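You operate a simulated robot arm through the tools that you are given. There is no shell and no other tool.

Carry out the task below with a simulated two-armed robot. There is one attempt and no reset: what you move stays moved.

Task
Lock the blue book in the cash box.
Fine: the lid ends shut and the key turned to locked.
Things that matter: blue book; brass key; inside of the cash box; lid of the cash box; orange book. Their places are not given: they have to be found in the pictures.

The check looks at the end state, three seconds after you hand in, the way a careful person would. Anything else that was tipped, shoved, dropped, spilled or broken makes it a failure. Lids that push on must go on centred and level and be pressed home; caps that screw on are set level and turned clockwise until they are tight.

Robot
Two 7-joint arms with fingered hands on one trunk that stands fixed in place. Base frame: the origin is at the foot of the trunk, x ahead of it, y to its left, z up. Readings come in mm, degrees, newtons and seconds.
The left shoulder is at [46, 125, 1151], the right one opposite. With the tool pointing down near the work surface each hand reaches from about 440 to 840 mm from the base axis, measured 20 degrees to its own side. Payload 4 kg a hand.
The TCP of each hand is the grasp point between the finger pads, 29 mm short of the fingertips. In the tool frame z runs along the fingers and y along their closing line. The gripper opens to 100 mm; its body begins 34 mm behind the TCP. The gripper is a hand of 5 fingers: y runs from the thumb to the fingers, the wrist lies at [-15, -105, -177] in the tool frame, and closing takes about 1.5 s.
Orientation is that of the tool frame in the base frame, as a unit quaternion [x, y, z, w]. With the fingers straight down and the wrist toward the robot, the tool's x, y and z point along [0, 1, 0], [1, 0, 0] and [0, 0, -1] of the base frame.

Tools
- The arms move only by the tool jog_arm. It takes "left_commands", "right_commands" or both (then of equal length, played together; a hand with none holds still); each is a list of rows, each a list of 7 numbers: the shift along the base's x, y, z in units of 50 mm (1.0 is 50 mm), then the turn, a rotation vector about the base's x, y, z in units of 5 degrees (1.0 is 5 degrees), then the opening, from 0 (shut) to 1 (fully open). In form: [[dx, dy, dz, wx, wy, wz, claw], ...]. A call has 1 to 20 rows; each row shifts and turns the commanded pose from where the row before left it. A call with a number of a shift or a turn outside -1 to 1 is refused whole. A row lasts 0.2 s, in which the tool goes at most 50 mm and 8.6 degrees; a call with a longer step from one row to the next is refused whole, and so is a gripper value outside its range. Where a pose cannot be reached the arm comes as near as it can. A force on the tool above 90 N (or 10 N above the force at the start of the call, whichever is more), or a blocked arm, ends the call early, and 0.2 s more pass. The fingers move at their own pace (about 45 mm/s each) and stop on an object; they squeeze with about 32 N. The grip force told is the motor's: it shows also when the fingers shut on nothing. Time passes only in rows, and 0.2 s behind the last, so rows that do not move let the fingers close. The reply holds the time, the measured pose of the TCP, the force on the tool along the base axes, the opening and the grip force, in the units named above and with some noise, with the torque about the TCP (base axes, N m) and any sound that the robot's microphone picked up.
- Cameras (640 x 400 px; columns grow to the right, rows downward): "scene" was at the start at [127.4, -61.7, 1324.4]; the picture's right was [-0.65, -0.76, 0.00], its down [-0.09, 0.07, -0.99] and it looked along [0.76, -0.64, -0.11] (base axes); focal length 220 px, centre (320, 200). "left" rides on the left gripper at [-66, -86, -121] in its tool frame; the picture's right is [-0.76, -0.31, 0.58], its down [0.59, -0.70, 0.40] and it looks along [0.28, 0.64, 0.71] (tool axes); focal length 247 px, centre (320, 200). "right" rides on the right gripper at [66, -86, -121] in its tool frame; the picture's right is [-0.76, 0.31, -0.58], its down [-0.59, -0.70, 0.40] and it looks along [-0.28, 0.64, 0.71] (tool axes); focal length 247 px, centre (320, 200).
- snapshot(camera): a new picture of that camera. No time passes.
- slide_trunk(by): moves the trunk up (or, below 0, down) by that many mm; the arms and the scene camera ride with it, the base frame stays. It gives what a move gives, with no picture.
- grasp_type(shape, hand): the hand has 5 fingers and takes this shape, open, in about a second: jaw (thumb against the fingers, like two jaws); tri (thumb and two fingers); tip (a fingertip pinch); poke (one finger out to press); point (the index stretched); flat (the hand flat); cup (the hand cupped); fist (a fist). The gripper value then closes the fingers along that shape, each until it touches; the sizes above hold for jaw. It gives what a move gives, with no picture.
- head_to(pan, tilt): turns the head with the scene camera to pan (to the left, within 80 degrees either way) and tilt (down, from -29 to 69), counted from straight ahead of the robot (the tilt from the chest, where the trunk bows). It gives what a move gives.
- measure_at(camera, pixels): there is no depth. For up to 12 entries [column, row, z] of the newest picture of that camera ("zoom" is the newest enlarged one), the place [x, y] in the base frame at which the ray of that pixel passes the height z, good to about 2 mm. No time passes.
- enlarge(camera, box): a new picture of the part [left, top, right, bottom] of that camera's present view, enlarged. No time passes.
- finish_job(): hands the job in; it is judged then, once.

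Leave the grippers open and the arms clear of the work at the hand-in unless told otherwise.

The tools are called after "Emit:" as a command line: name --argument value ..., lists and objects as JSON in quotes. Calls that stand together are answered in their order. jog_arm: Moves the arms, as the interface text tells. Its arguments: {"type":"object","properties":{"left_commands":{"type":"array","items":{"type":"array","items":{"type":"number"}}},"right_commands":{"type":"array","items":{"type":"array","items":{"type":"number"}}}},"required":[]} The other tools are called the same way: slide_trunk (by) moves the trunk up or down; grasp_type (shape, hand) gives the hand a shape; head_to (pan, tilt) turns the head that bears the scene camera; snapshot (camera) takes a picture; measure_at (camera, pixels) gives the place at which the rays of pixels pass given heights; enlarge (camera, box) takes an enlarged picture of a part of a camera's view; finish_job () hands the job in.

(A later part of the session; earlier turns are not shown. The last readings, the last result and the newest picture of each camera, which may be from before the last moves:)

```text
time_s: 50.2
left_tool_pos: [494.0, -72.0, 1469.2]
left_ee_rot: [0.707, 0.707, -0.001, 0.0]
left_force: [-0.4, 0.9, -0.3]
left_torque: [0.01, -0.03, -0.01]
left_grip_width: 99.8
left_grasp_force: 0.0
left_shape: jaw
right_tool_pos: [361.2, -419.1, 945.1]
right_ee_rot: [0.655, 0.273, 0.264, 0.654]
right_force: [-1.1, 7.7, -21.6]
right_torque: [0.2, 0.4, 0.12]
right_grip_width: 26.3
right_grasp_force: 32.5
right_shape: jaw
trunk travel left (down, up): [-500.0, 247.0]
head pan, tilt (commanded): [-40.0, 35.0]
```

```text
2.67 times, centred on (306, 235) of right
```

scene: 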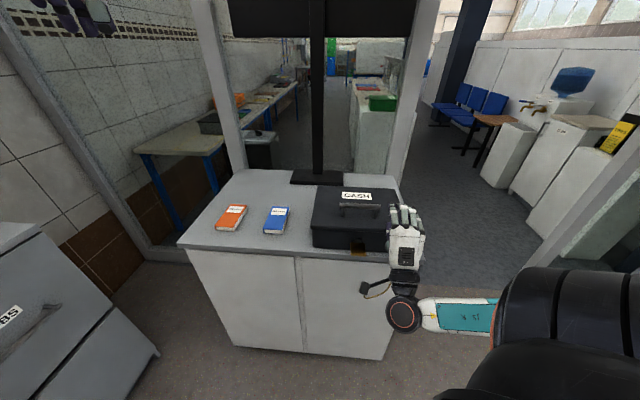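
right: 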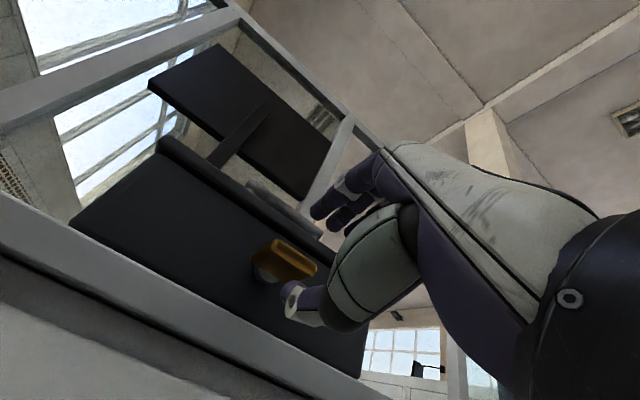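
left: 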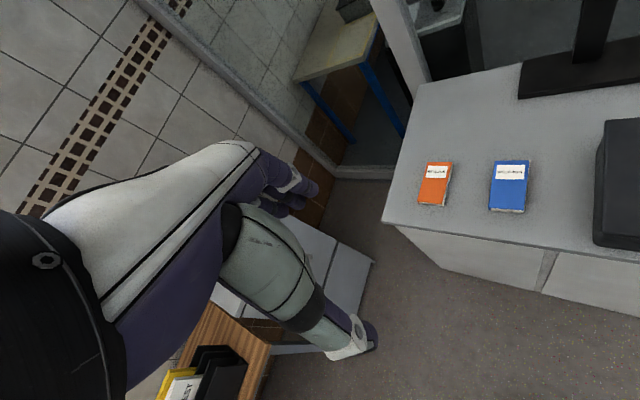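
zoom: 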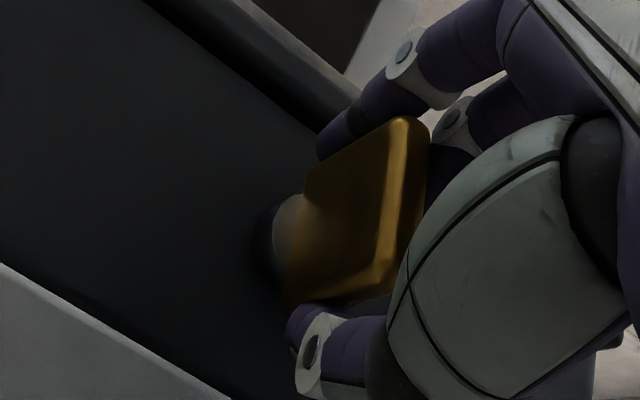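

The key is almost vertical with slight lag. I continue 21° more to bring it to its stop.

Emit:
jog_arm --right_commands '[[0, 0, 0, 0.5, -0.5, 0, 0], [0, 0, 0, 0.5, -0.5, 0, 0], [0, 0, 0, 0.5, -0.5, 0, 0], [0, 0, 0, 0.5, -0.5, 0, 0], [0, 0, 0, 0.5, -0.5, 0, 0], [0, 0, 0, 0.5, -0.5, 0, 0]]'

Emit:
enlarge --camera "scene" --box '[335, 230, 399, 270]'

Emit:
enlarge --camera "right" --box '[210, 160, 402, 310]'

```text
time_s: 51.6
left_tool_pos: [495.2, -72.0, 1468.2]
left_ee_rot: [0.707, 0.708, -0.001, 0.0]
left_force: [0.7, 0.9, -0.7]
left_torque: [0.01, 0.01, -0.04]
left_grip_width: 99.8
left_grasp_force: 0.0
left_shape: jaw
right_tool_pos: [361.9, -421.6, 945.9]
right_ee_rot: [0.694, 0.147, 0.379, 0.594]
right_force: [2.6, 7.8, -18.7]
right_torque: [-0.04, 0.5, 0.24]
right_grip_width: 25.2
right_grasp_force: 31.8
right_shape: jaw
trunk travel left (down, up): [-500.0, 247.0]
head pan, tilt (commanded): [-40.0, 35.0]
```

```text
10.00 times, centred on (367, 250) of scene
```

zoom: 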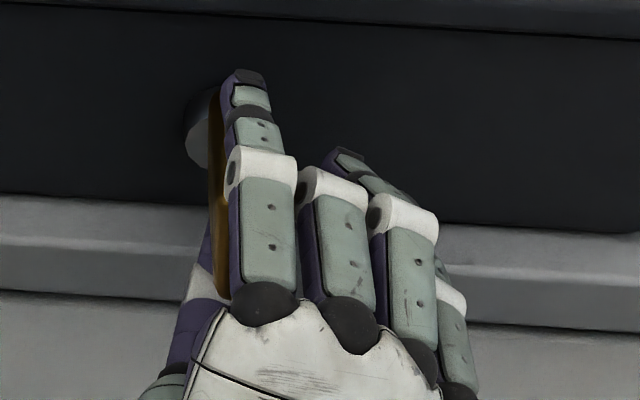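

```text
2.67 times, centred on (306, 235) of right
```

zoom: 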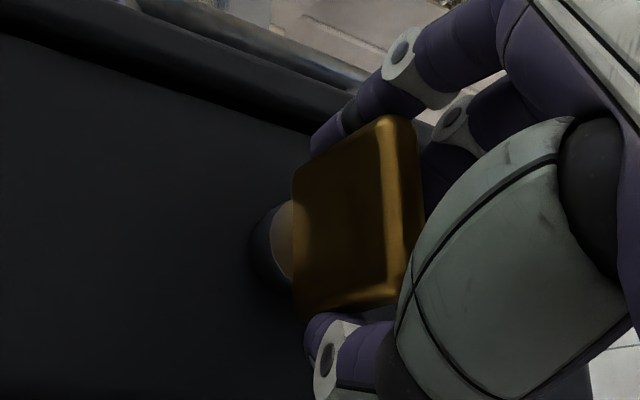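

The resisting torque has risen to about 0.38 N·m, suggesting the stop. I release, back off and look at the key.

Emit:
jog_arm --right_commands '[[0, 0, 0, 0, 0, 0, 0.6], [0, 0, 0, 0, 0, 0, 0.6], [0, 0, 0, 0, 0, 0, 0.6], [0, 0, 0, 0, 0, 0, 0.6], [-0.424, 0.424, 0, 0, 0, 0, 0.6], [-0.5, 0.5, 0, 0, 0, 0, 0.6]]'

Emit:
enlarge --camera "scene" --box '[335, 230, 399, 270]'

Emit:
snapshot --camera "right"

```text
time_s: 53.0
left_tool_pos: [492.6, -70.6, 1469.9]
left_ee_rot: [0.706, 0.708, -0.001, 0.0]
left_force: [0.2, 0.7, -0.9]
left_torque: [0.01, 0.01, -0.04]
left_grip_width: 99.8
left_grasp_force: 0.1
left_shape: jaw
right_tool_pos: [312.9, -374.2, 946.3]
right_ee_rot: [0.694, 0.146, 0.379, 0.594]
right_force: [0.4, 0.2, 0.1]
right_torque: [-0.02, -0.01, 0.0]
right_grip_width: 59.4
right_grasp_force: 0.0
right_shape: jaw
trunk travel left (down, up): [-500.0, 247.0]
head pan, tilt (commanded): [-40.0, 35.0]
```

```text
10.00 times, centred on (367, 250) of scene
```

zoom: 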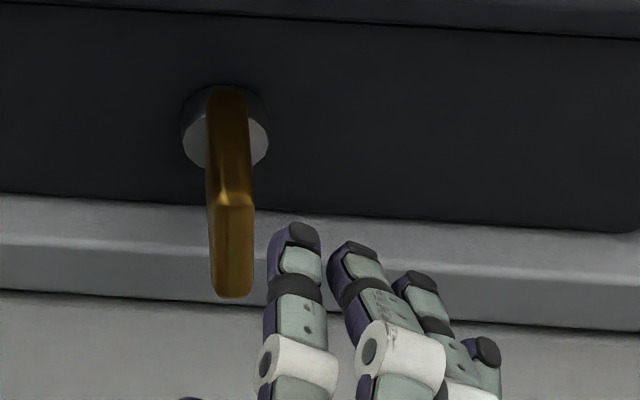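

```text
taken
```

right: 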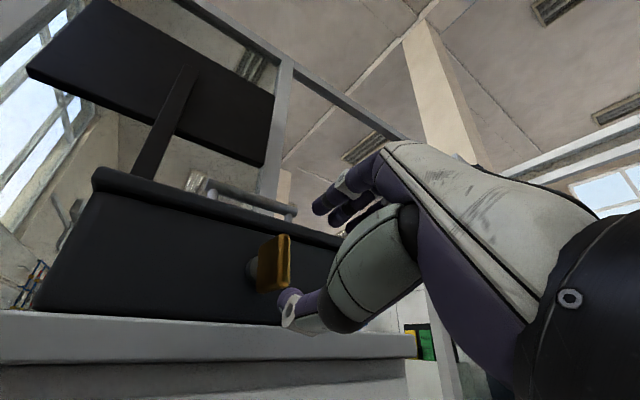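

The key now stands vertical (zoom (232,100)–(232,297)). Next I bring the hand back up, unrolling and pitching back to fingers-down over the handle. First unroll 23° while rising in front of the box.

Emit:
jog_arm --right_commands '[[-0.06, -0.34, 0.5, -0.65, 0.65, 0, 0.6], [-0.06, -0.34, 0.5, -0.65, 0.65, 0, 0.6], [-0.06, -0.34, 0.5, -0.65, 0.65, 0, 0.6], [-0.06, -0.34, 0.5, -0.65, 0.65, 0, 0.6], [-0.06, -0.34, 0.5, -0.65, 0.65, 0, 0.6], [0.315, 0.03, 0.45, 0.707, 0.707, 0, 0.6], [0.315, 0.03, 0.45, 0.707, 0.707, 0, 0.6], [0.315, 0.03, 0.45, 0.707, 0.707, 0, 0.6], [0.315, 0.03, 0.45, 0.707, 0.707, 0, 0.6], [0.315, 0.03, 0.45, 0.707, 0.707, 0, 0.6], [0.315, 0.03, 0.45, 0.707, 0.707, 0, 0.6]]'

```text
time_s: 55.4
left_tool_pos: [494.8, -70.1, 1469.5]
left_ee_rot: [0.707, 0.707, -0.001, 0.0]
left_force: [0.4, 0.2, -0.7]
left_torque: [0.0, 0.01, 0.01]
left_grip_width: 100.1
left_grasp_force: 0.0
left_shape: jaw
right_tool_pos: [396.7, -450.2, 1204.8]
right_ee_rot: [0.794, 0.347, 0.178, 0.467]
right_force: [-0.2, -0.1, 0.1]
right_torque: [0.0, -0.02, 0.0]
right_grip_width: 60.0
right_grasp_force: 0.0
right_shape: jaw
trunk travel left (down, up): [-500.0, 247.0]
head pan, tilt (commanded): [-40.0, 35.0]
```

At φ≈60°, above the lid. I continue pitching back to fingers-down over the handle at z≈1140.

Emit:
jog_arm --right_commands '[[0.04, -0.055, 0, 0.707, 0.707, 0, 0.6], [0.04, -0.055, 0, 0.707, 0.707, 0, 0.6], [0.04, -0.055, 0, 0.707, 0.707, 0, 0.6], [0.04, -0.055, -0.1, 0.707, 0.707, 0, 0.6], [0.04, -0.055, -0.1, 0.707, 0.707, 0, 0.6], [0.04, -0.055, -0.1, 0.707, 0.707, 0, 0.6], [0.04, -0.055, -0.15, 0.707, 0.707, 0, 0.6], [0.04, -0.055, -0.15, 0.707, 0.707, 0, 0.6], [0.04, -0.055, -0.15, 0.707, 0.707, 0, 0.6], [0.04, -0.055, -0.15, 0.707, 0.707, 0, 0.6], [0.04, -0.055, -0.15, 0.707, 0.707, 0, 0.6], [0.04, -0.055, -0.15, 0.707, 0.707, 0, 0.6]]'

Emit:
enlarge --camera "scene" --box '[290, 120, 450, 270]'

Emit:
snapshot --camera "right"

```text
time_s: 58.0
left_tool_pos: [492.7, -71.8, 1468.4]
left_ee_rot: [0.706, 0.708, 0.0, 0.0]
left_force: [-0.3, -0.6, 0.4]
left_torque: [0.04, -0.02, 0.03]
left_grip_width: 100.0
left_grasp_force: 0.0
left_shape: jaw
right_tool_pos: [421.6, -487.1, 1143.6]
right_ee_rot: [0.916, 0.402, -0.005, 0.0]
right_force: [-0.4, 0.6, -0.7]
right_torque: [0.01, -0.04, -0.01]
right_grip_width: 60.0
right_grasp_force: 0.0
right_shape: jaw
right hand out of reach, approached as far as the arm can: row 1
trunk travel left (down, up): [-500.0, 247.0]
head pan, tilt (commanded): [-40.0, 35.0]
```

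```text
2.67 times, centred on (370, 195) of scene
```

zoom: 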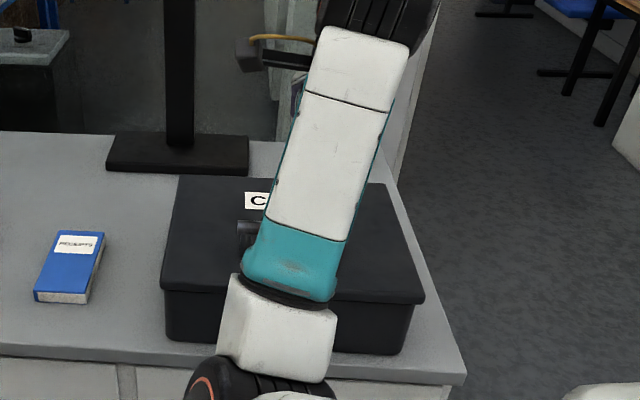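

```text
taken
```

right: 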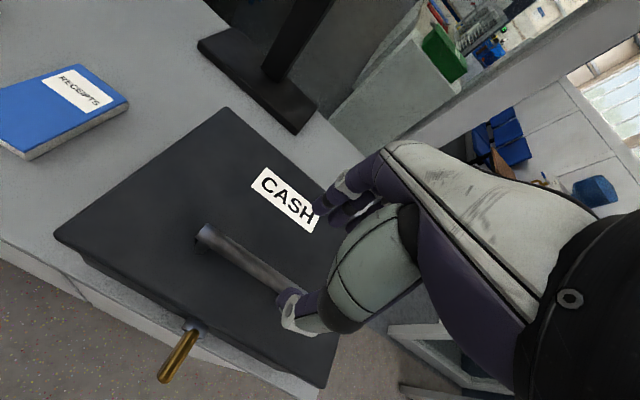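

The hand is again over the handle at [421.6,-487.1,1143.6] with a 2.4° yaw error, and the key at (178,355) shows edge-on vertical. I correct the yaw and position, then descend to z≈1036 and close on the bar.

Emit:
jog_arm --right_commands '[[0.04, 0.08, 0, 0, 0, -0.48, 0.6], [0, 0, -0.6, 0, 0, 0, 0.6], [0, 0, -0.6, 0, 0, 0, 0.6], [0, 0, -0.5, 0, 0, 0, 0.6], [0, 0, -0.45, 0, 0, 0, 0.6]]'

Emit:
enlarge --camera "right" --box '[200, 140, 420, 320]'

```text
time_s: 59.2
left_tool_pos: [494.0, -71.5, 1469.1]
left_ee_rot: [0.706, 0.708, -0.001, 0.0]
left_force: [0.9, 0.1, -0.2]
left_torque: [0.0, 0.0, -0.03]
left_grip_width: 99.9
left_grasp_force: 0.0
left_shape: jaw
right_tool_pos: [423.2, -481.8, 1037.3]
right_ee_rot: [0.924, 0.382, -0.005, 0.002]
right_force: [0.4, 0.5, -0.2]
right_torque: [0.01, 0.01, -0.02]
right_grip_width: 59.8
right_grasp_force: 0.0
right_shape: jaw
trunk travel left (down, up): [-500.0, 247.0]
head pan, tilt (commanded): [-40.0, 35.0]
```

```text
2.22 times, centred on (310, 230) of right
```

zoom: 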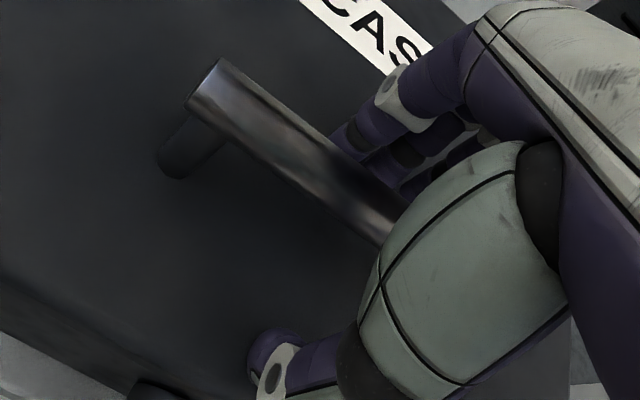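

Positioned with no contact, the bar between thumb and fingers. I close, then lift the first 5° along the hinge arc.

Emit:
jog_arm --right_commands '[[0, 0, 0, 0, 0, 0, 0.2], [0, 0, 0, 0, 0, 0, 0], [0, 0, 0, 0, 0, 0, 0], [0, 0, 0, 0, 0, 0, 0], [0, 0, 0, 0, 0, 0, 0], [0, 0, 0, 0, 0, 0, 0], [0.043, -0.043, 0.15, 0, 0, 0, 0], [0.043, -0.043, 0.15, 0, 0, 0, 0], [0, 0, 0, 0, 0, 0, 0]]'

Emit:
enlarge --camera "right" --box '[120, 140, 420, 320]'

```text
time_s: 61.2
left_tool_pos: [492.3, -71.1, 1469.6]
left_ee_rot: [0.706, 0.708, 0.0, 0.001]
left_force: [0.2, -0.4, 0.0]
left_torque: [-0.02, 0.0, 0.0]
left_grip_width: 99.9
left_grasp_force: 0.1
left_shape: jaw
right_tool_pos: [428.2, -485.5, 1052.0]
right_ee_rot: [0.924, 0.382, -0.005, 0.002]
right_force: [-3.1, 1.3, -0.6]
right_torque: [0.07, -0.02, 0.18]
right_grip_width: 0.1
right_grasp_force: 32.4
right_shape: jaw
trunk travel left (down, up): [-500.0, 247.0]
head pan, tilt (commanded): [-40.0, 35.0]
```

```text
2.13 times, centred on (270, 230) of right
```

zoom: 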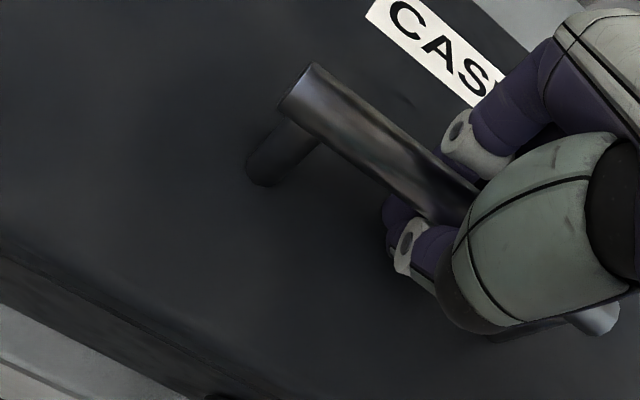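

The hand rose 15 mm with almost no force and the bar kept its place in the grip: the lid is unlocked and lifting. I continue the arc to about 30°.

Emit:
jog_arm --right_commands '[[0.0516, -0.0516, 0.144, 0, 0, 0, 0], [0.0516, -0.0516, 0.144, 0, 0, 0, 0], [0.0608, -0.0608, 0.138, 0, 0, 0, 0], [0.0608, -0.0608, 0.138, 0, 0, 0, 0], [0.0693, -0.0693, 0.129, 0, 0, 0, 0], [0.0693, -0.0693, 0.129, 0, 0, 0, 0], [0.0764, -0.0764, 0.121, 0, 0, 0, 0], [0.0764, -0.0764, 0.121, 0, 0, 0, 0], [0.0834, -0.0834, 0.11, 0, 0, 0, 0], [0.0834, -0.0834, 0.11, 0, 0, 0, 0]]'

Emit:
snapshot --camera "right"

Emit:
snapshot --camera "scene"

```text
time_s: 63.4
left_tool_pos: [493.1, -72.2, 1469.2]
left_ee_rot: [0.706, 0.708, -0.002, 0.001]
left_force: [0.1, 0.0, 0.4]
left_torque: [0.04, 0.04, 0.04]
left_grip_width: 99.7
left_grasp_force: 0.1
left_shape: jaw
right_tool_pos: [463.3, -521.4, 1115.7]
right_ee_rot: [0.924, 0.383, -0.005, 0.001]
right_force: [-0.6, 0.2, -1.4]
right_torque: [0.09, 0.0, 0.08]
right_grip_width: 0.2
right_grasp_force: 32.3
right_shape: jaw
trunk travel left (down, up): [-500.0, 247.0]
head pan, tilt (commanded): [-40.0, 35.0]
```

```text
taken
```

right: 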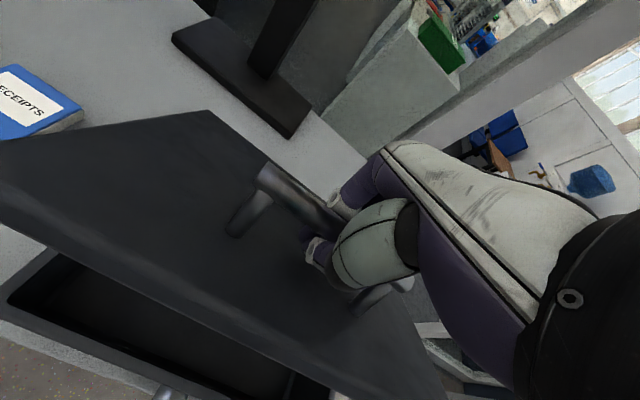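

```text
taken
```

scene: 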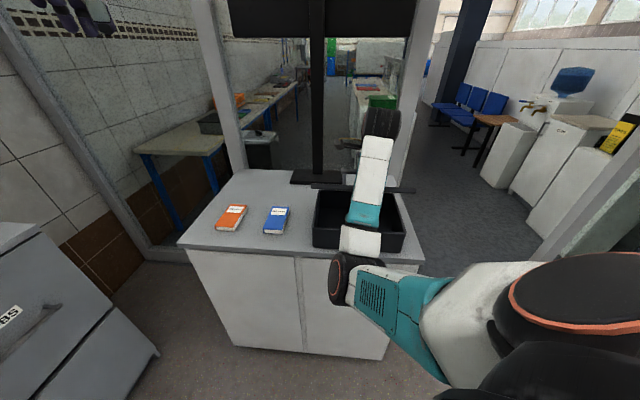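

The lid is about 30° open, with the inside visible. I continue the arc to about 60°, pitching the hand back slightly (1° per row).

Emit:
jog_arm --right_commands '[[0.0905, -0.0905, 0.1, 0.1, 0.1, 0, 0], [0.0905, -0.0905, 0.1, 0.1, 0.1, 0, 0], [0.0962, -0.0962, 0.088, 0.1, 0.1, 0, 0], [0.0962, -0.0962, 0.088, 0.1, 0.1, 0, 0], [0.1011, -0.1011, 0.076, 0.1, 0.1, 0, 0], [0.1011, -0.1011, 0.076, 0.1, 0.1, 0, 0], [0.1053, -0.1053, 0.063, 0.1, 0.1, 0, 0], [0.1053, -0.1053, 0.063, 0.1, 0.1, 0, 0], [0.1089, -0.1089, 0.05, 0.1, 0.1, 0, 0], [0.1089, -0.1089, 0.05, 0.1, 0.1, 0, 0]]'

Emit:
snapshot --camera "right"

Emit:
snapshot --camera "scene"

```text
time_s: 65.6
left_tool_pos: [492.6, -71.3, 1470.8]
left_ee_rot: [0.707, 0.708, -0.001, 0.001]
left_force: [0.7, 0.3, -0.4]
left_torque: [-0.01, -0.02, 0.0]
left_grip_width: 100.0
left_grasp_force: 0.1
left_shape: jaw
right_tool_pos: [512.1, -570.8, 1152.9]
right_ee_rot: [0.922, 0.382, -0.028, -0.055]
right_force: [-1.3, -0.5, -1.8]
right_torque: [-0.02, 0.0, 0.05]
right_grip_width: 0.0
right_grasp_force: 32.5
right_shape: jaw
trunk travel left (down, up): [-500.0, 247.0]
head pan, tilt (commanded): [-40.0, 35.0]
```

```text
taken
```

right: 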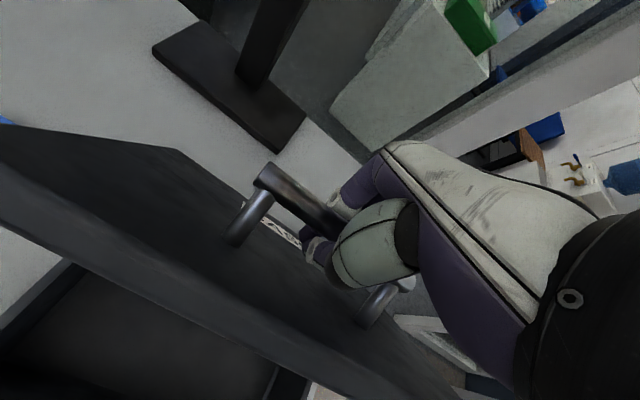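

```text
taken
```

scene: 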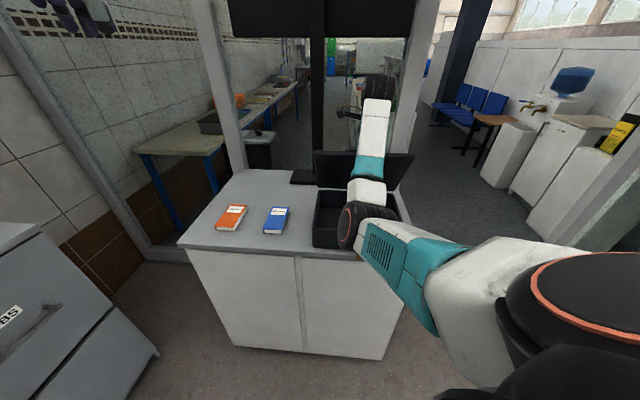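

Lid at about 55°, forces small. I continue carefully to about 75°.

Emit:
jog_arm --right_commands '[[0.1117, -0.1117, 0.037, 0.07, 0.07, 0, 0], [0.1117, -0.1117, 0.037, 0.07, 0.07, 0, 0], [0.1131, -0.1131, 0.022, 0.07, 0.07, 0, 0], [0.1131, -0.1131, 0.022, 0.07, 0.07, 0, 0], [0.1145, -0.1145, 0.009, 0.07, 0.07, 0, 0], [0.1145, -0.1145, 0.009, 0.07, 0.07, 0, 0], [0.1145, -0.1145, -0.006, 0.07, 0.07, 0, 0], [0.1145, -0.1145, -0.006, 0.07, 0.07, 0, 0]]'

Emit:
snapshot --camera "right"

Emit:
enlarge --camera "scene" --box '[270, 90, 450, 270]'

```text
time_s: 67.4
left_tool_pos: [493.3, -72.8, 1468.9]
left_ee_rot: [0.706, 0.708, -0.001, 0.001]
left_force: [0.8, 0.5, 0.4]
left_torque: [0.0, -0.01, 0.01]
left_grip_width: 99.9
left_grasp_force: 0.1
left_shape: jaw
right_tool_pos: [557.6, -616.5, 1159.3]
right_ee_rot: [0.919, 0.381, -0.041, -0.088]
right_force: [-1.1, 1.1, -2.1]
right_torque: [0.07, -0.03, 0.06]
right_grip_width: 0.1
right_grasp_force: 31.5
right_shape: jaw
trunk travel left (down, up): [-500.0, 247.0]
head pan, tilt (commanded): [-40.0, 35.0]
```

```text
taken
```

right: 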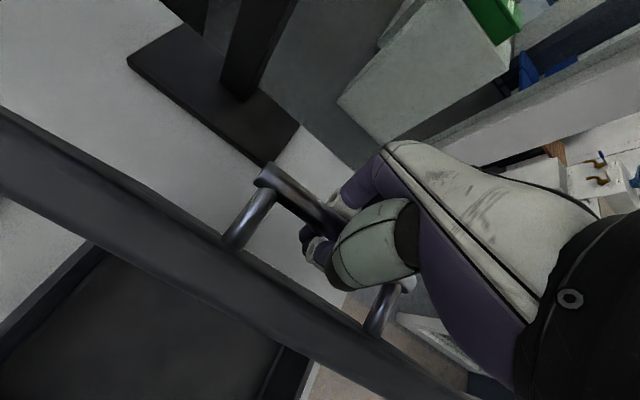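

```text
2.22 times, centred on (360, 180) of scene
```

zoom: 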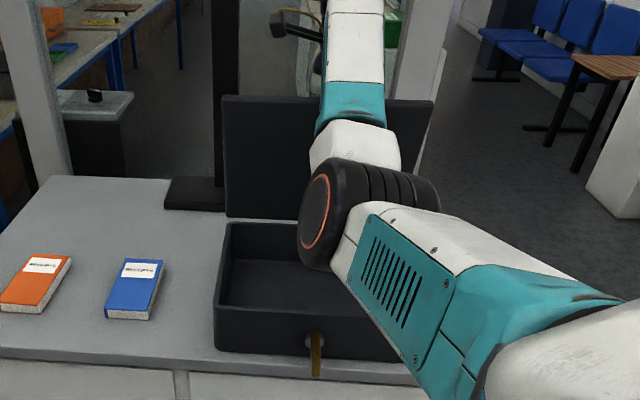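

The lid is near 75°. I go on to about 85–90°, checking the reach.

Emit:
jog_arm --right_commands '[[0.1138, -0.1138, -0.02, 0, 0, 0, 0], [0.1138, -0.1138, -0.02, 0, 0, 0, 0], [0.1117, -0.1117, -0.034, 0, 0, 0, 0], [0.1117, -0.1117, -0.034, 0, 0, 0, 0]]'

Emit:
snapshot --camera "right"

Emit:
enlarge --camera "scene" --box '[270, 90, 450, 270]'

```text
time_s: 68.4
left_tool_pos: [493.6, -70.2, 1470.7]
left_ee_rot: [0.707, 0.708, -0.001, 0.0]
left_force: [-0.3, 0.4, -0.6]
left_torque: [0.02, -0.02, 0.02]
left_grip_width: 99.6
left_grasp_force: 0.0
left_shape: jaw
right_tool_pos: [581.3, -639.4, 1153.1]
right_ee_rot: [0.92, 0.381, -0.042, -0.088]
right_force: [-1.1, 0.1, -0.8]
right_torque: [0.06, -0.03, 0.0]
right_grip_width: 0.0
right_grasp_force: 31.9
right_shape: jaw
trunk travel left (down, up): [-500.0, 247.0]
head pan, tilt (commanded): [-40.0, 35.0]
```

```text
taken
```

right: 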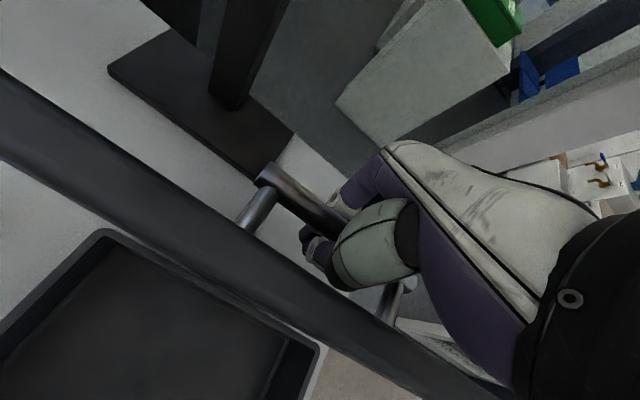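

```text
2.22 times, centred on (360, 180) of scene
```

zoom: 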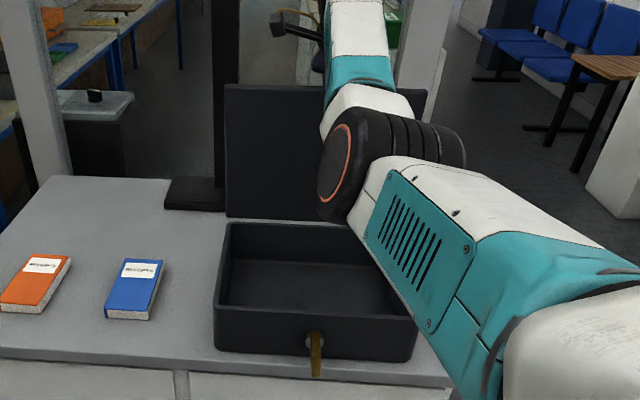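

Lid at about 85°, still free. I continue toward 95°.

Emit:
jog_arm --right_commands '[[0.1096, -0.1096, -0.047, 0, 0, 0, 0], [0.1096, -0.1096, -0.047, 0, 0, 0, 0], [0.1061, -0.1061, -0.061, 0, 0, 0, 0], [0.1061, -0.1061, -0.061, 0, 0, 0, 0]]'

Emit:
snapshot --camera "right"

Emit:
enlarge --camera "scene" --box '[270, 90, 450, 270]'

```text
time_s: 69.4
left_tool_pos: [493.0, -72.2, 1469.5]
left_ee_rot: [0.707, 0.708, -0.002, 0.0]
left_force: [-0.8, 0.0, 0.3]
left_torque: [-0.01, 0.0, 0.0]
left_grip_width: 99.9
left_grasp_force: 0.0
left_shape: jaw
right_tool_pos: [597.2, -657.6, 1141.8]
right_ee_rot: [0.92, 0.381, -0.041, -0.087]
right_force: [-0.6, 1.4, 0.0]
right_torque: [-0.01, -0.01, 0.01]
right_grip_width: 0.0
right_grasp_force: 31.7
right_shape: jaw
right hand out of reach, approached as far as the arm can: row 4
trunk travel left (down, up): [-500.0, 247.0]
head pan, tilt (commanded): [-40.0, 35.0]
```

```text
taken
```

right: 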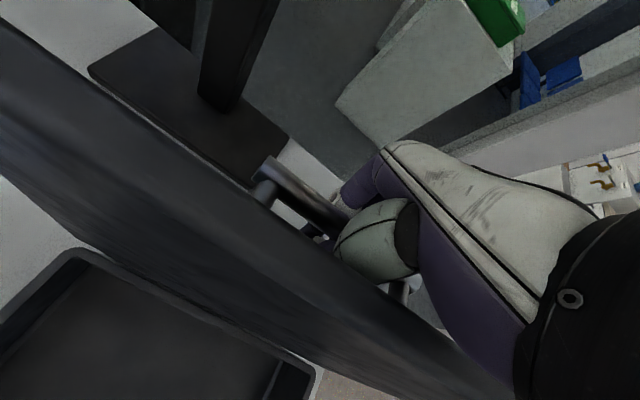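

```text
2.22 times, centred on (360, 180) of scene
```

zoom: 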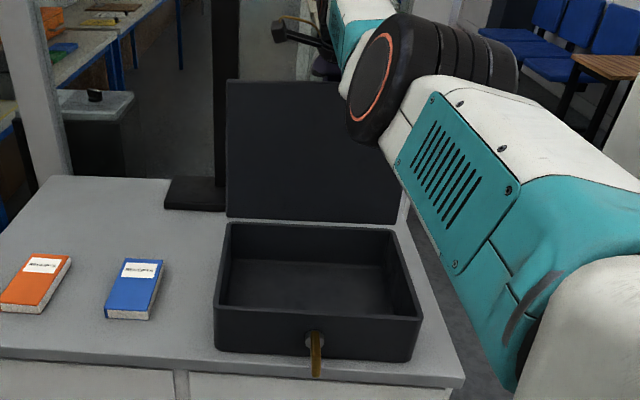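

The lid is just past vertical and the hand is at the reach limit with zero force. I open the fingers a little, keeping them around the bar, to see whether the lid stays.

Emit:
jog_arm --right_commands '[[0, 0, 0, 0, 0, 0, 0.3], [0, 0, 0, 0, 0, 0, 0.3], [0, 0, 0, 0, 0, 0, 0.3], [0, 0, 0, 0, 0, 0, 0.3]]'

Emit:
snapshot --camera "right"

Emit:
enlarge --camera "scene" --box '[270, 90, 450, 270]'

```text
time_s: 70.4
left_tool_pos: [493.0, -72.3, 1468.5]
left_ee_rot: [0.706, 0.708, -0.001, 0.0]
left_force: [0.2, -0.7, 0.3]
left_torque: [-0.02, -0.01, -0.02]
left_grip_width: 99.6
left_grasp_force: 0.1
left_shape: jaw
right_tool_pos: [595.5, -657.3, 1140.4]
right_ee_rot: [0.919, 0.381, -0.042, -0.088]
right_force: [0.7, -0.7, -0.1]
right_torque: [0.05, -0.01, 0.02]
right_grip_width: 29.5
right_grasp_force: 0.1
right_shape: jaw
trunk travel left (down, up): [-500.0, 247.0]
head pan, tilt (commanded): [-40.0, 35.0]
```

```text
taken
```

right: 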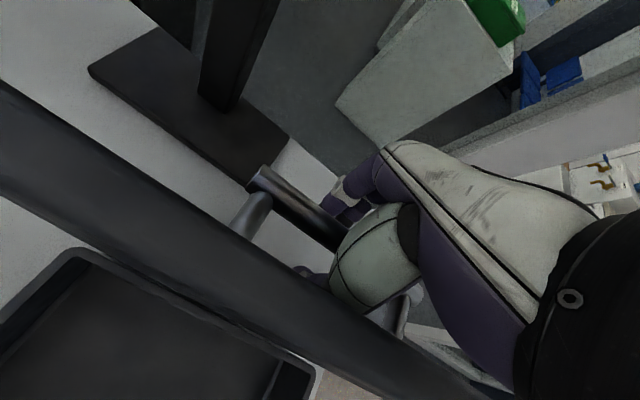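

```text
2.22 times, centred on (360, 180) of scene
```

zoom: 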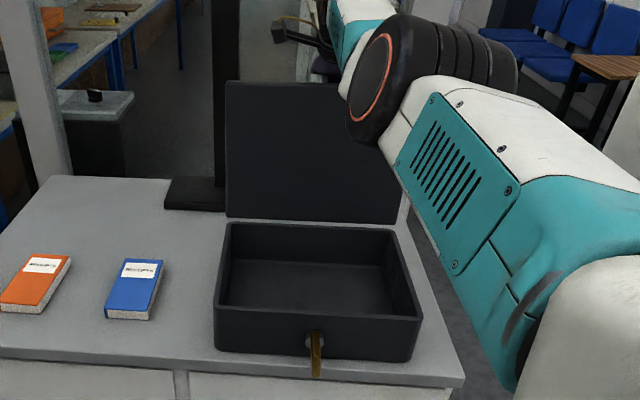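

The lid shifted a bit. I measure its top edge to estimate its angle.

Emit:
enlarge --camera "scene" --box '[300, 110, 396, 170]'

Emit:
measure_at --camera "scene" --pixels '[[318.6, 126.8, 1190], [318.6, 126.8, 1200], [318.6, 126.8, 1210], [318.6, 188, 980], [318.6, 188, 990]]'

```text
6.67 times, centred on (348, 140) of scene
```

zoom: 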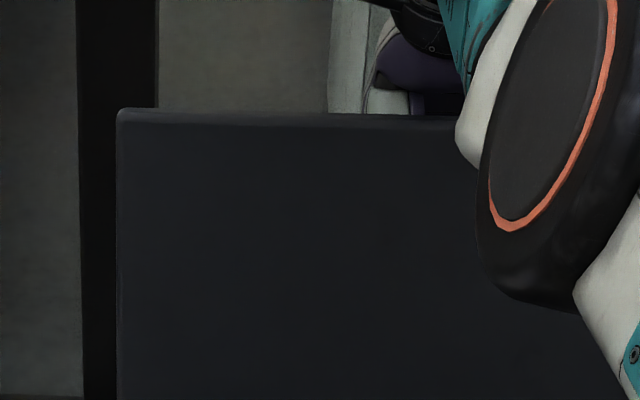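

```text
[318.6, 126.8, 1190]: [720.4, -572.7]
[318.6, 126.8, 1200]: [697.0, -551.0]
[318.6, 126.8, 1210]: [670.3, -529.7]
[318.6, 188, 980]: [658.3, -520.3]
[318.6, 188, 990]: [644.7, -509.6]
```

Forces on the hand are zero, so the lid stays by itself (slightly past vertical). I'll draw the hand straight up out of the handle by raising the trunk, first 60 mm.

Emit:
slide_trunk --by 60

Emit:
snapshot --camera "right"

Emit:
snapshot --camera "scene"

```text
time_s: 71.4
left_tool_pos: [493.5, -72.3, 1529.6]
left_ee_rot: [0.706, 0.708, -0.002, 0.0]
left_force: [0.2, 0.1, -0.1]
left_torque: [0.01, 0.02, 0.04]
left_grip_width: 99.6
left_grasp_force: 0.1
left_shape: jaw
right_tool_pos: [593.7, -657.7, 1204.0]
right_ee_rot: [0.919, 0.382, -0.04, -0.086]
right_force: [0.8, 0.2, -0.5]
right_torque: [0.04, -0.02, -0.03]
right_grip_width: 29.6
right_grasp_force: 0.0
right_shape: jaw
trunk travel left (down, up): [-560.0, 187.0]
head pan, tilt (commanded): [-40.0, 35.0]
```

```text
taken
```

right: 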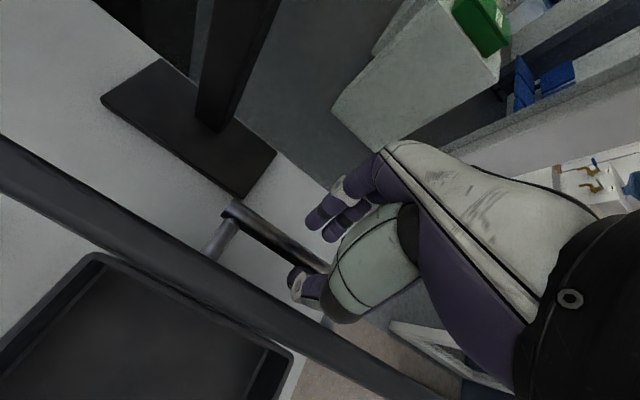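

```text
taken
```

scene: 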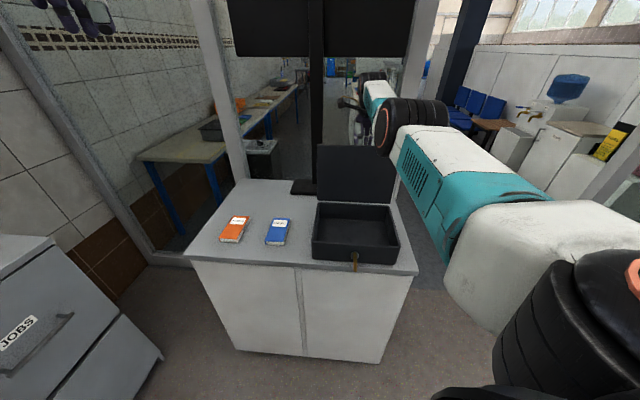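

The lid stays put and the hand is clearing the handle. Another 70 mm up to clear the lid's upper edge.

Emit:
slide_trunk --by 70

Emit:
snapshot --camera "right"

Emit:
enlarge --camera "scene" --box '[220, 130, 420, 290]'

```text
time_s: 72.5
left_tool_pos: [493.5, -71.9, 1597.9]
left_ee_rot: [0.707, 0.707, -0.001, 0.0]
left_force: [0.5, 0.1, -0.3]
left_torque: [0.0, 0.02, 0.02]
left_grip_width: 99.6
left_grasp_force: 0.0
left_shape: jaw
right_tool_pos: [593.8, -654.6, 1274.1]
right_ee_rot: [0.919, 0.382, -0.04, -0.086]
right_force: [0.6, 0.8, -0.3]
right_torque: [-0.01, -0.01, 0.01]
right_grip_width: 29.7
right_grasp_force: 0.0
right_shape: jaw
trunk travel left (down, up): [-630.0, 117.0]
head pan, tilt (commanded): [-40.0, 35.0]
```

```text
taken
```

right: 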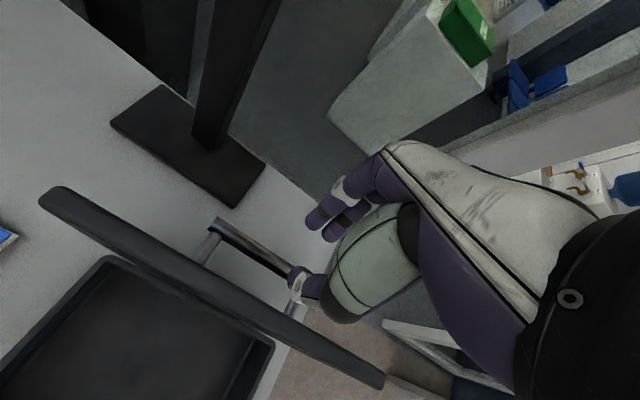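

```text
2.50 times, centred on (320, 210) of scene
```

zoom: 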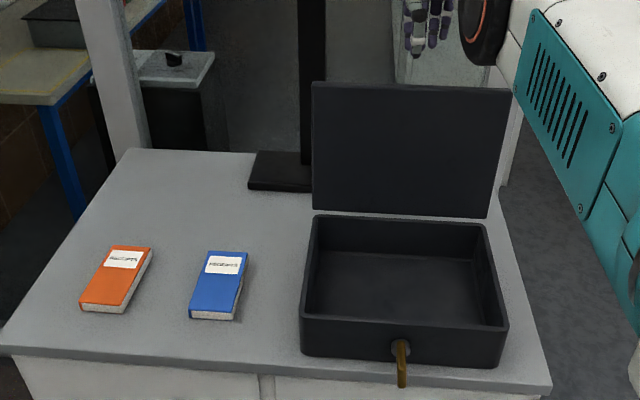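

The lid stands open on its own and the hand is clear. I retract over the lid's edge toward the robot, level the pitch, then yaw +90° so the closing line lies across the book's width.

Emit:
jog_arm --right_commands '[[-0.43, 0.43, 0.1, 0, 0, 0, 0.5], [-0.43, 0.43, 0.1, 0, 0, 0, 0.5], [-0.43, 0.43, 0, 0, 0, 0, 0.8], [-0.43, 0.43, 0, -0.707, -0.707, 0, 0.9], [-0.43, 0.43, 0, -0.707, -0.707, 0, 0.9], [-0.43, 0.43, 0, 0, 0, 1, 0.9], [0, 0, 0, 0, 0, 1, 0.9], [0, 0, 0, 0, 0, 1, 0.9], [0, 0, 0, 0, 0, 1, 0.9], [0, 0, 0, 0, 0, 1, 0.9], [0, 0, 0, 0, 0, 1, 0.9], [0, 0, 0, 0, 0, 1, 0.9], [0, 0, 0, 0, 0, 1, 0.9], [0, 0, 0, 0, 0, 1, 0.9], [0, 0, 0, 0, 0, 1, 0.9], [0, 0, 0, 0, 0, 1, 0.9], [0, 0, 0, 0, 0, 1, 0.9], [0, 0, 0, 0, 0, 1, 0.9], [0, 0, 0, 0, 0, 1, 0.9], [0, 0, 0, 0, 0, 1, 0.9]]'

Emit:
snapshot --camera "scene"

```text
time_s: 76.7
left_tool_pos: [492.5, -71.2, 1600.0]
left_ee_rot: [0.706, 0.708, -0.001, 0.001]
left_force: [-0.1, 0.3, 0.0]
left_torque: [0.03, 0.03, 0.03]
left_grip_width: 99.7
left_grasp_force: 0.1
left_shape: jaw
right_tool_pos: [464.0, -525.3, 1284.6]
right_ee_rot: [0.498, 0.867, -0.007, -0.001]
right_force: [0.0, 0.6, 0.0]
right_torque: [0.0, 0.0, 0.06]
right_grip_width: 89.9
right_grasp_force: 0.1
right_shape: jaw
trunk travel left (down, up): [-630.0, 117.0]
head pan, tilt (commanded): [-40.0, 35.0]
```

```text
taken
```

scene: 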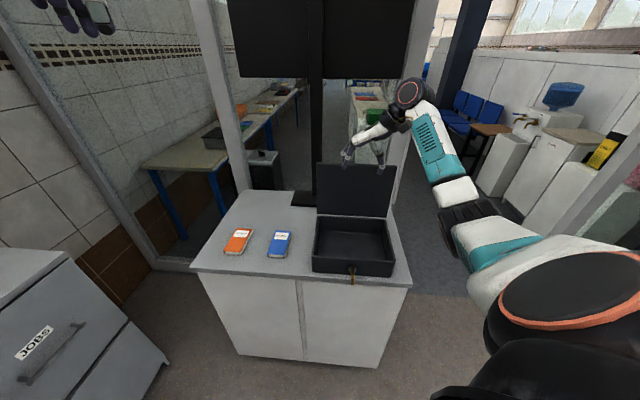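

Now at yaw ≈30°; I add the last 15° and move across to above the blue book (n≈697, s≈238).

Emit:
jog_arm --right_commands '[[0.491, 0.502, 0, 0, 0, 1, 0.9], [0.491, 0.502, 0, 0, 0, 1, 0.9], [0.491, 0.502, 0, 0, 0, 0.96, 0.9], [0.491, 0.502, 0, 0, 0, 0, 0.9], [0.491, 0.502, 0, 0, 0, 0, 0.9], [0.491, 0.502, 0, 0, 0, 0, 0.9], [0.491, 0.502, 0, 0, 0, 0, 0.9], [0.491, 0.502, 0, 0, 0, 0, 0.9]]'

Emit:
snapshot --camera "right"

Emit:
snapshot --camera "scene"

```text
time_s: 78.5
left_tool_pos: [495.8, -69.2, 1599.5]
left_ee_rot: [0.707, 0.708, -0.002, 0.0]
left_force: [0.2, -0.3, 0.4]
left_torque: [-0.01, -0.01, 0.0]
left_grip_width: 99.4
left_grasp_force: 0.1
left_shape: jaw
right_tool_pos: [664.0, -325.3, 1283.7]
right_ee_rot: [0.383, 0.924, -0.008, 0.0]
right_force: [-0.5, 0.2, -0.5]
right_torque: [-0.03, 0.04, -0.02]
right_grip_width: 89.9
right_grasp_force: 0.1
right_shape: jaw
trunk travel left (down, up): [-630.0, 117.0]
head pan, tilt (commanded): [-40.0, 35.0]
```

```text
taken
```

right: 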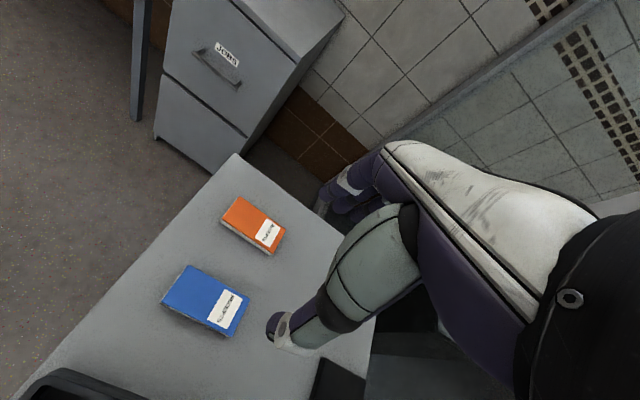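

```text
taken
```

scene: 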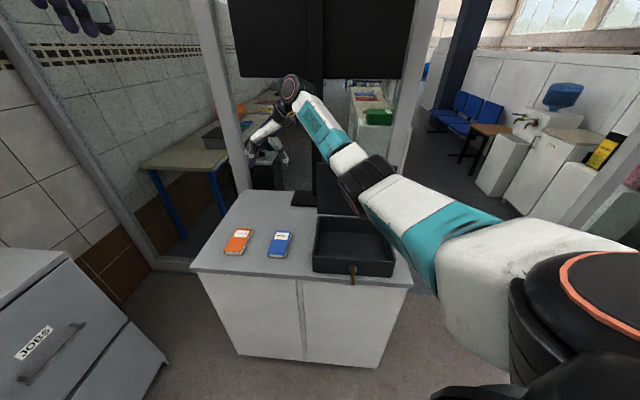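

The hand is above the blue book. I lower the trunk by 180 mm, bringing the hand to z≈1104, still well above everything.

Emit:
slide_trunk --by -180

Emit:
snapshot --camera "right"

Emit:
snapshot --camera "scene"

```text
time_s: 80.5
left_tool_pos: [493.4, -71.4, 1419.7]
left_ee_rot: [0.706, 0.708, -0.001, 0.001]
left_force: [0.1, 0.0, -0.5]
left_torque: [0.02, 0.0, 0.0]
left_grip_width: 100.0
left_grasp_force: 0.0
left_shape: jaw
right_tool_pos: [661.1, -324.8, 1104.0]
right_ee_rot: [0.383, 0.924, -0.008, 0.0]
right_force: [0.4, 0.3, 0.4]
right_torque: [0.0, 0.03, 0.02]
right_grip_width: 89.9
right_grasp_force: 0.1
right_shape: jaw
trunk travel left (down, up): [-450.0, 297.0]
head pan, tilt (commanded): [-40.0, 35.0]
```

```text
taken
```

right: 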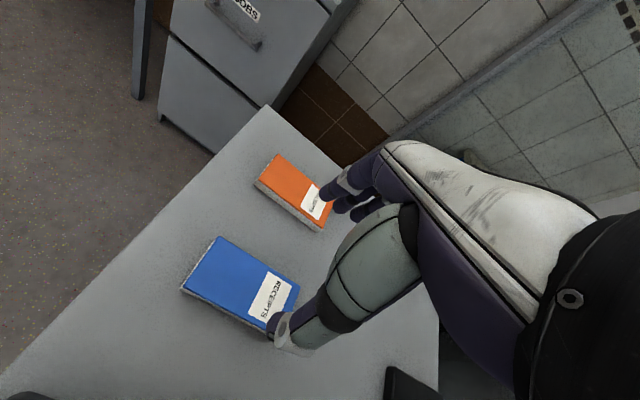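

```text
taken
```

scene: 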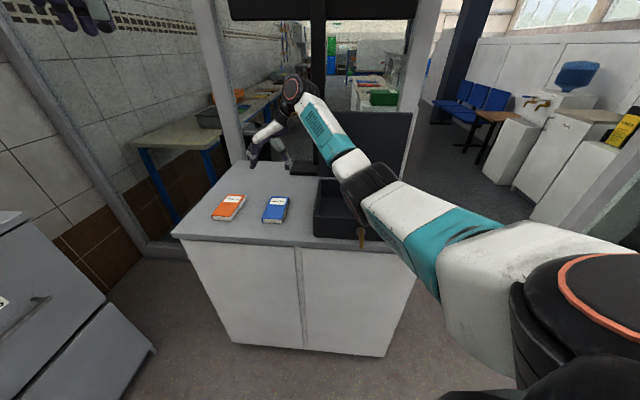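

I verify the book's outline from this nearer view.

Emit:
enlarge --camera "right" --box '[160, 140, 400, 350]'

```text
1.90 times, centred on (280, 245) of right
```

zoom: 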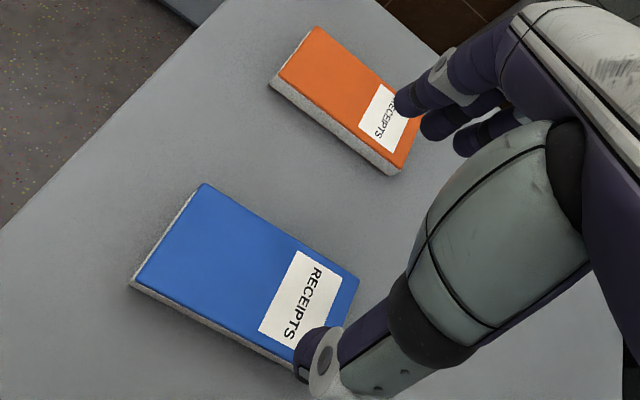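

I measure those corners (blue NL (218,237), FL (300,287), NR (181,287); orange right-side corners) at the book-top height.

Emit:
measure_at --camera "right" --pixels '[[218.1, 236.6, 920], [299.9, 287, 920], [181.3, 287, 920], [254.8, 184.6, 918], [316.7, 230.3, 918]]'

```text
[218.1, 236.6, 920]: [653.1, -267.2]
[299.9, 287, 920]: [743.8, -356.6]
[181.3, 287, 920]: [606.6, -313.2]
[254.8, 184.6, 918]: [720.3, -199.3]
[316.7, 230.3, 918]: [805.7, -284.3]
```

The book's centre is at s≈240, n≈714. I shift 2.5 mm and descend to z≈964 first.

Emit:
jog_arm --right_commands '[[0.035, 0.035, -0.7, 0, 0, 0, 0.9], [0, 0, -0.7, 0, 0, 0, 0.9], [0, 0, -0.7, 0, 0, 0, 0.9], [0, 0, -0.7, 0, 0, 0, 0.9]]'

Emit:
snapshot --camera "right"

Emit:
enlarge --camera "scene" --box '[200, 130, 360, 250]'

```text
time_s: 81.5
left_tool_pos: [493.8, -71.4, 1418.6]
left_ee_rot: [0.707, 0.707, -0.001, 0.0]
left_force: [0.7, 0.0, -0.5]
left_torque: [0.01, -0.03, -0.02]
left_grip_width: 99.9
left_grasp_force: 0.0
left_shape: jaw
right_tool_pos: [663.7, -322.4, 964.5]
right_ee_rot: [0.383, 0.924, -0.008, 0.0]
right_force: [0.4, 0.1, 0.2]
right_torque: [0.01, 0.0, -0.01]
right_grip_width: 89.8
right_grasp_force: 0.1
right_shape: jaw
trunk travel left (down, up): [-450.0, 297.0]
head pan, tilt (commanded): [-40.0, 35.0]
```

```text
taken
```

right: 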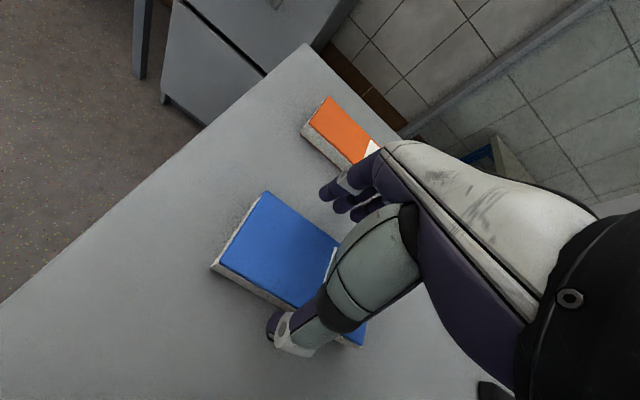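

```text
3.33 times, centred on (280, 190) of scene
```

zoom: 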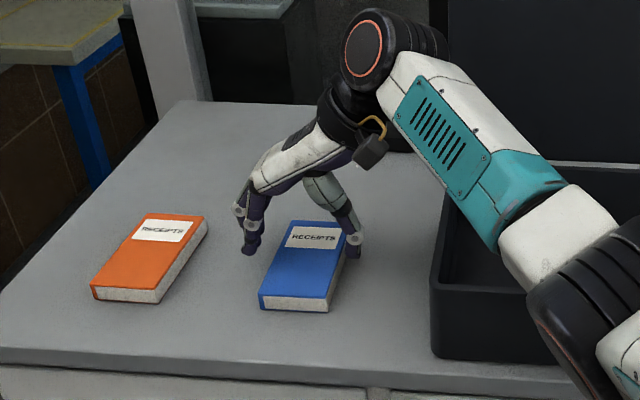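

The thumb is on the book's right, the fingers on its left, well apart from the orange one. I descend the last 30 mm in small steps.

Emit:
jog_arm --right_commands '[[0, 0, -0.3, 0, 0, 0, 0.9], [0, 0, -0.2, 0, 0, 0, 0.9], [0, 0, -0.13, 0, 0, 0, 0.9]]'

Emit:
enlarge --camera "scene" --box '[240, 170, 336, 230]'

```text
time_s: 82.3
left_tool_pos: [491.3, -71.9, 1419.4]
left_ee_rot: [0.707, 0.707, -0.001, 0.001]
left_force: [-0.5, 0.7, 0.3]
left_torque: [-0.02, 0.0, 0.01]
left_grip_width: 99.7
left_grasp_force: 0.0
left_shape: jaw
right_tool_pos: [661.0, -324.0, 933.0]
right_ee_rot: [0.384, 0.923, -0.008, 0.0]
right_force: [-0.3, 0.6, -0.7]
right_torque: [-0.01, 0.0, -0.01]
right_grip_width: 89.9
right_grasp_force: 0.0
right_shape: jaw
trunk travel left (down, up): [-450.0, 297.0]
head pan, tilt (commanded): [-40.0, 35.0]
```

```text
6.67 times, centred on (288, 200) of scene
```

zoom: 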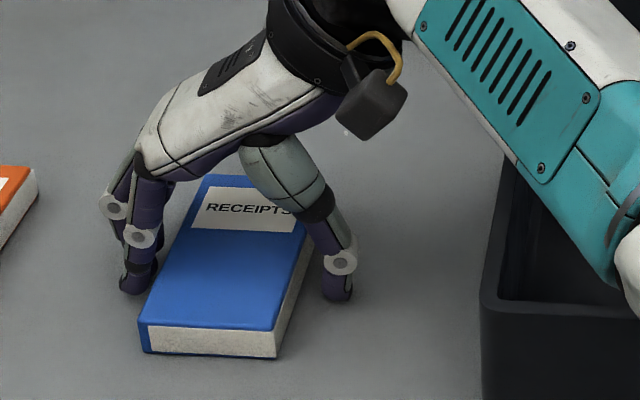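

No contact yet. I close on the book.

Emit:
jog_arm --right_commands '[[0, 0, 0, 0, 0, 0, 0.7], [0, 0, 0, 0, 0, 0, 0.5], [0, 0, 0, 0, 0, 0, 0.3], [0, 0, 0, 0, 0, 0, 0.2], [0, 0, 0, 0, 0, 0, 0.2]]'

Emit:
enlarge --camera "scene" --box '[240, 170, 336, 230]'

Emit:
snapshot --camera "right"

```text
time_s: 83.5
left_tool_pos: [494.0, -70.9, 1420.1]
left_ee_rot: [0.707, 0.708, -0.001, 0.0]
left_force: [-0.5, 0.4, 0.4]
left_torque: [0.01, -0.02, 0.02]
left_grip_width: 100.1
left_grasp_force: 0.1
left_shape: jaw
right_tool_pos: [661.9, -323.3, 933.3]
right_ee_rot: [0.383, 0.924, -0.007, 0.0]
right_force: [1.0, -0.7, 0.2]
right_torque: [-0.04, 0.04, 0.01]
right_grip_width: 63.1
right_grasp_force: 32.0
right_shape: jaw
trunk travel left (down, up): [-450.0, 297.0]
head pan, tilt (commanded): [-40.0, 35.0]
```

```text
6.67 times, centred on (288, 200) of scene
```

zoom: 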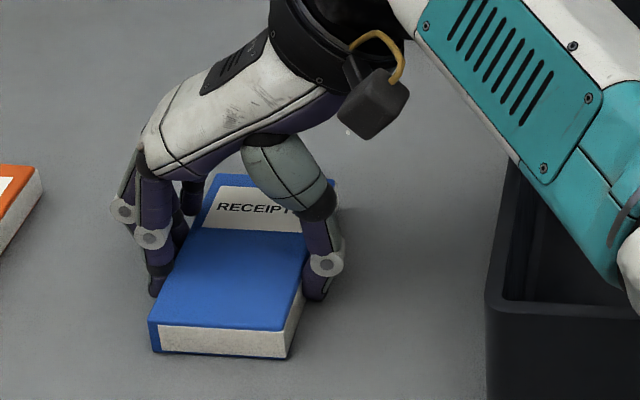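

```text
taken
```

right: 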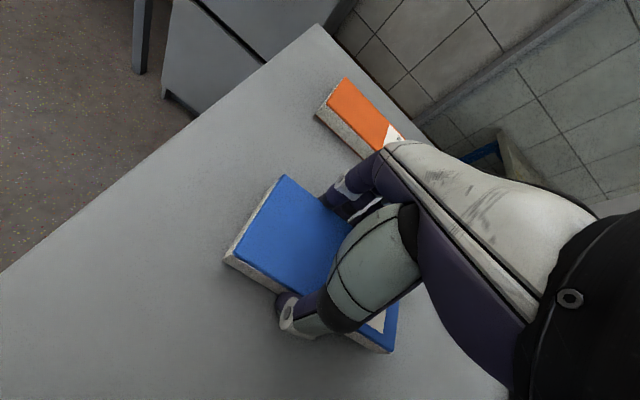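

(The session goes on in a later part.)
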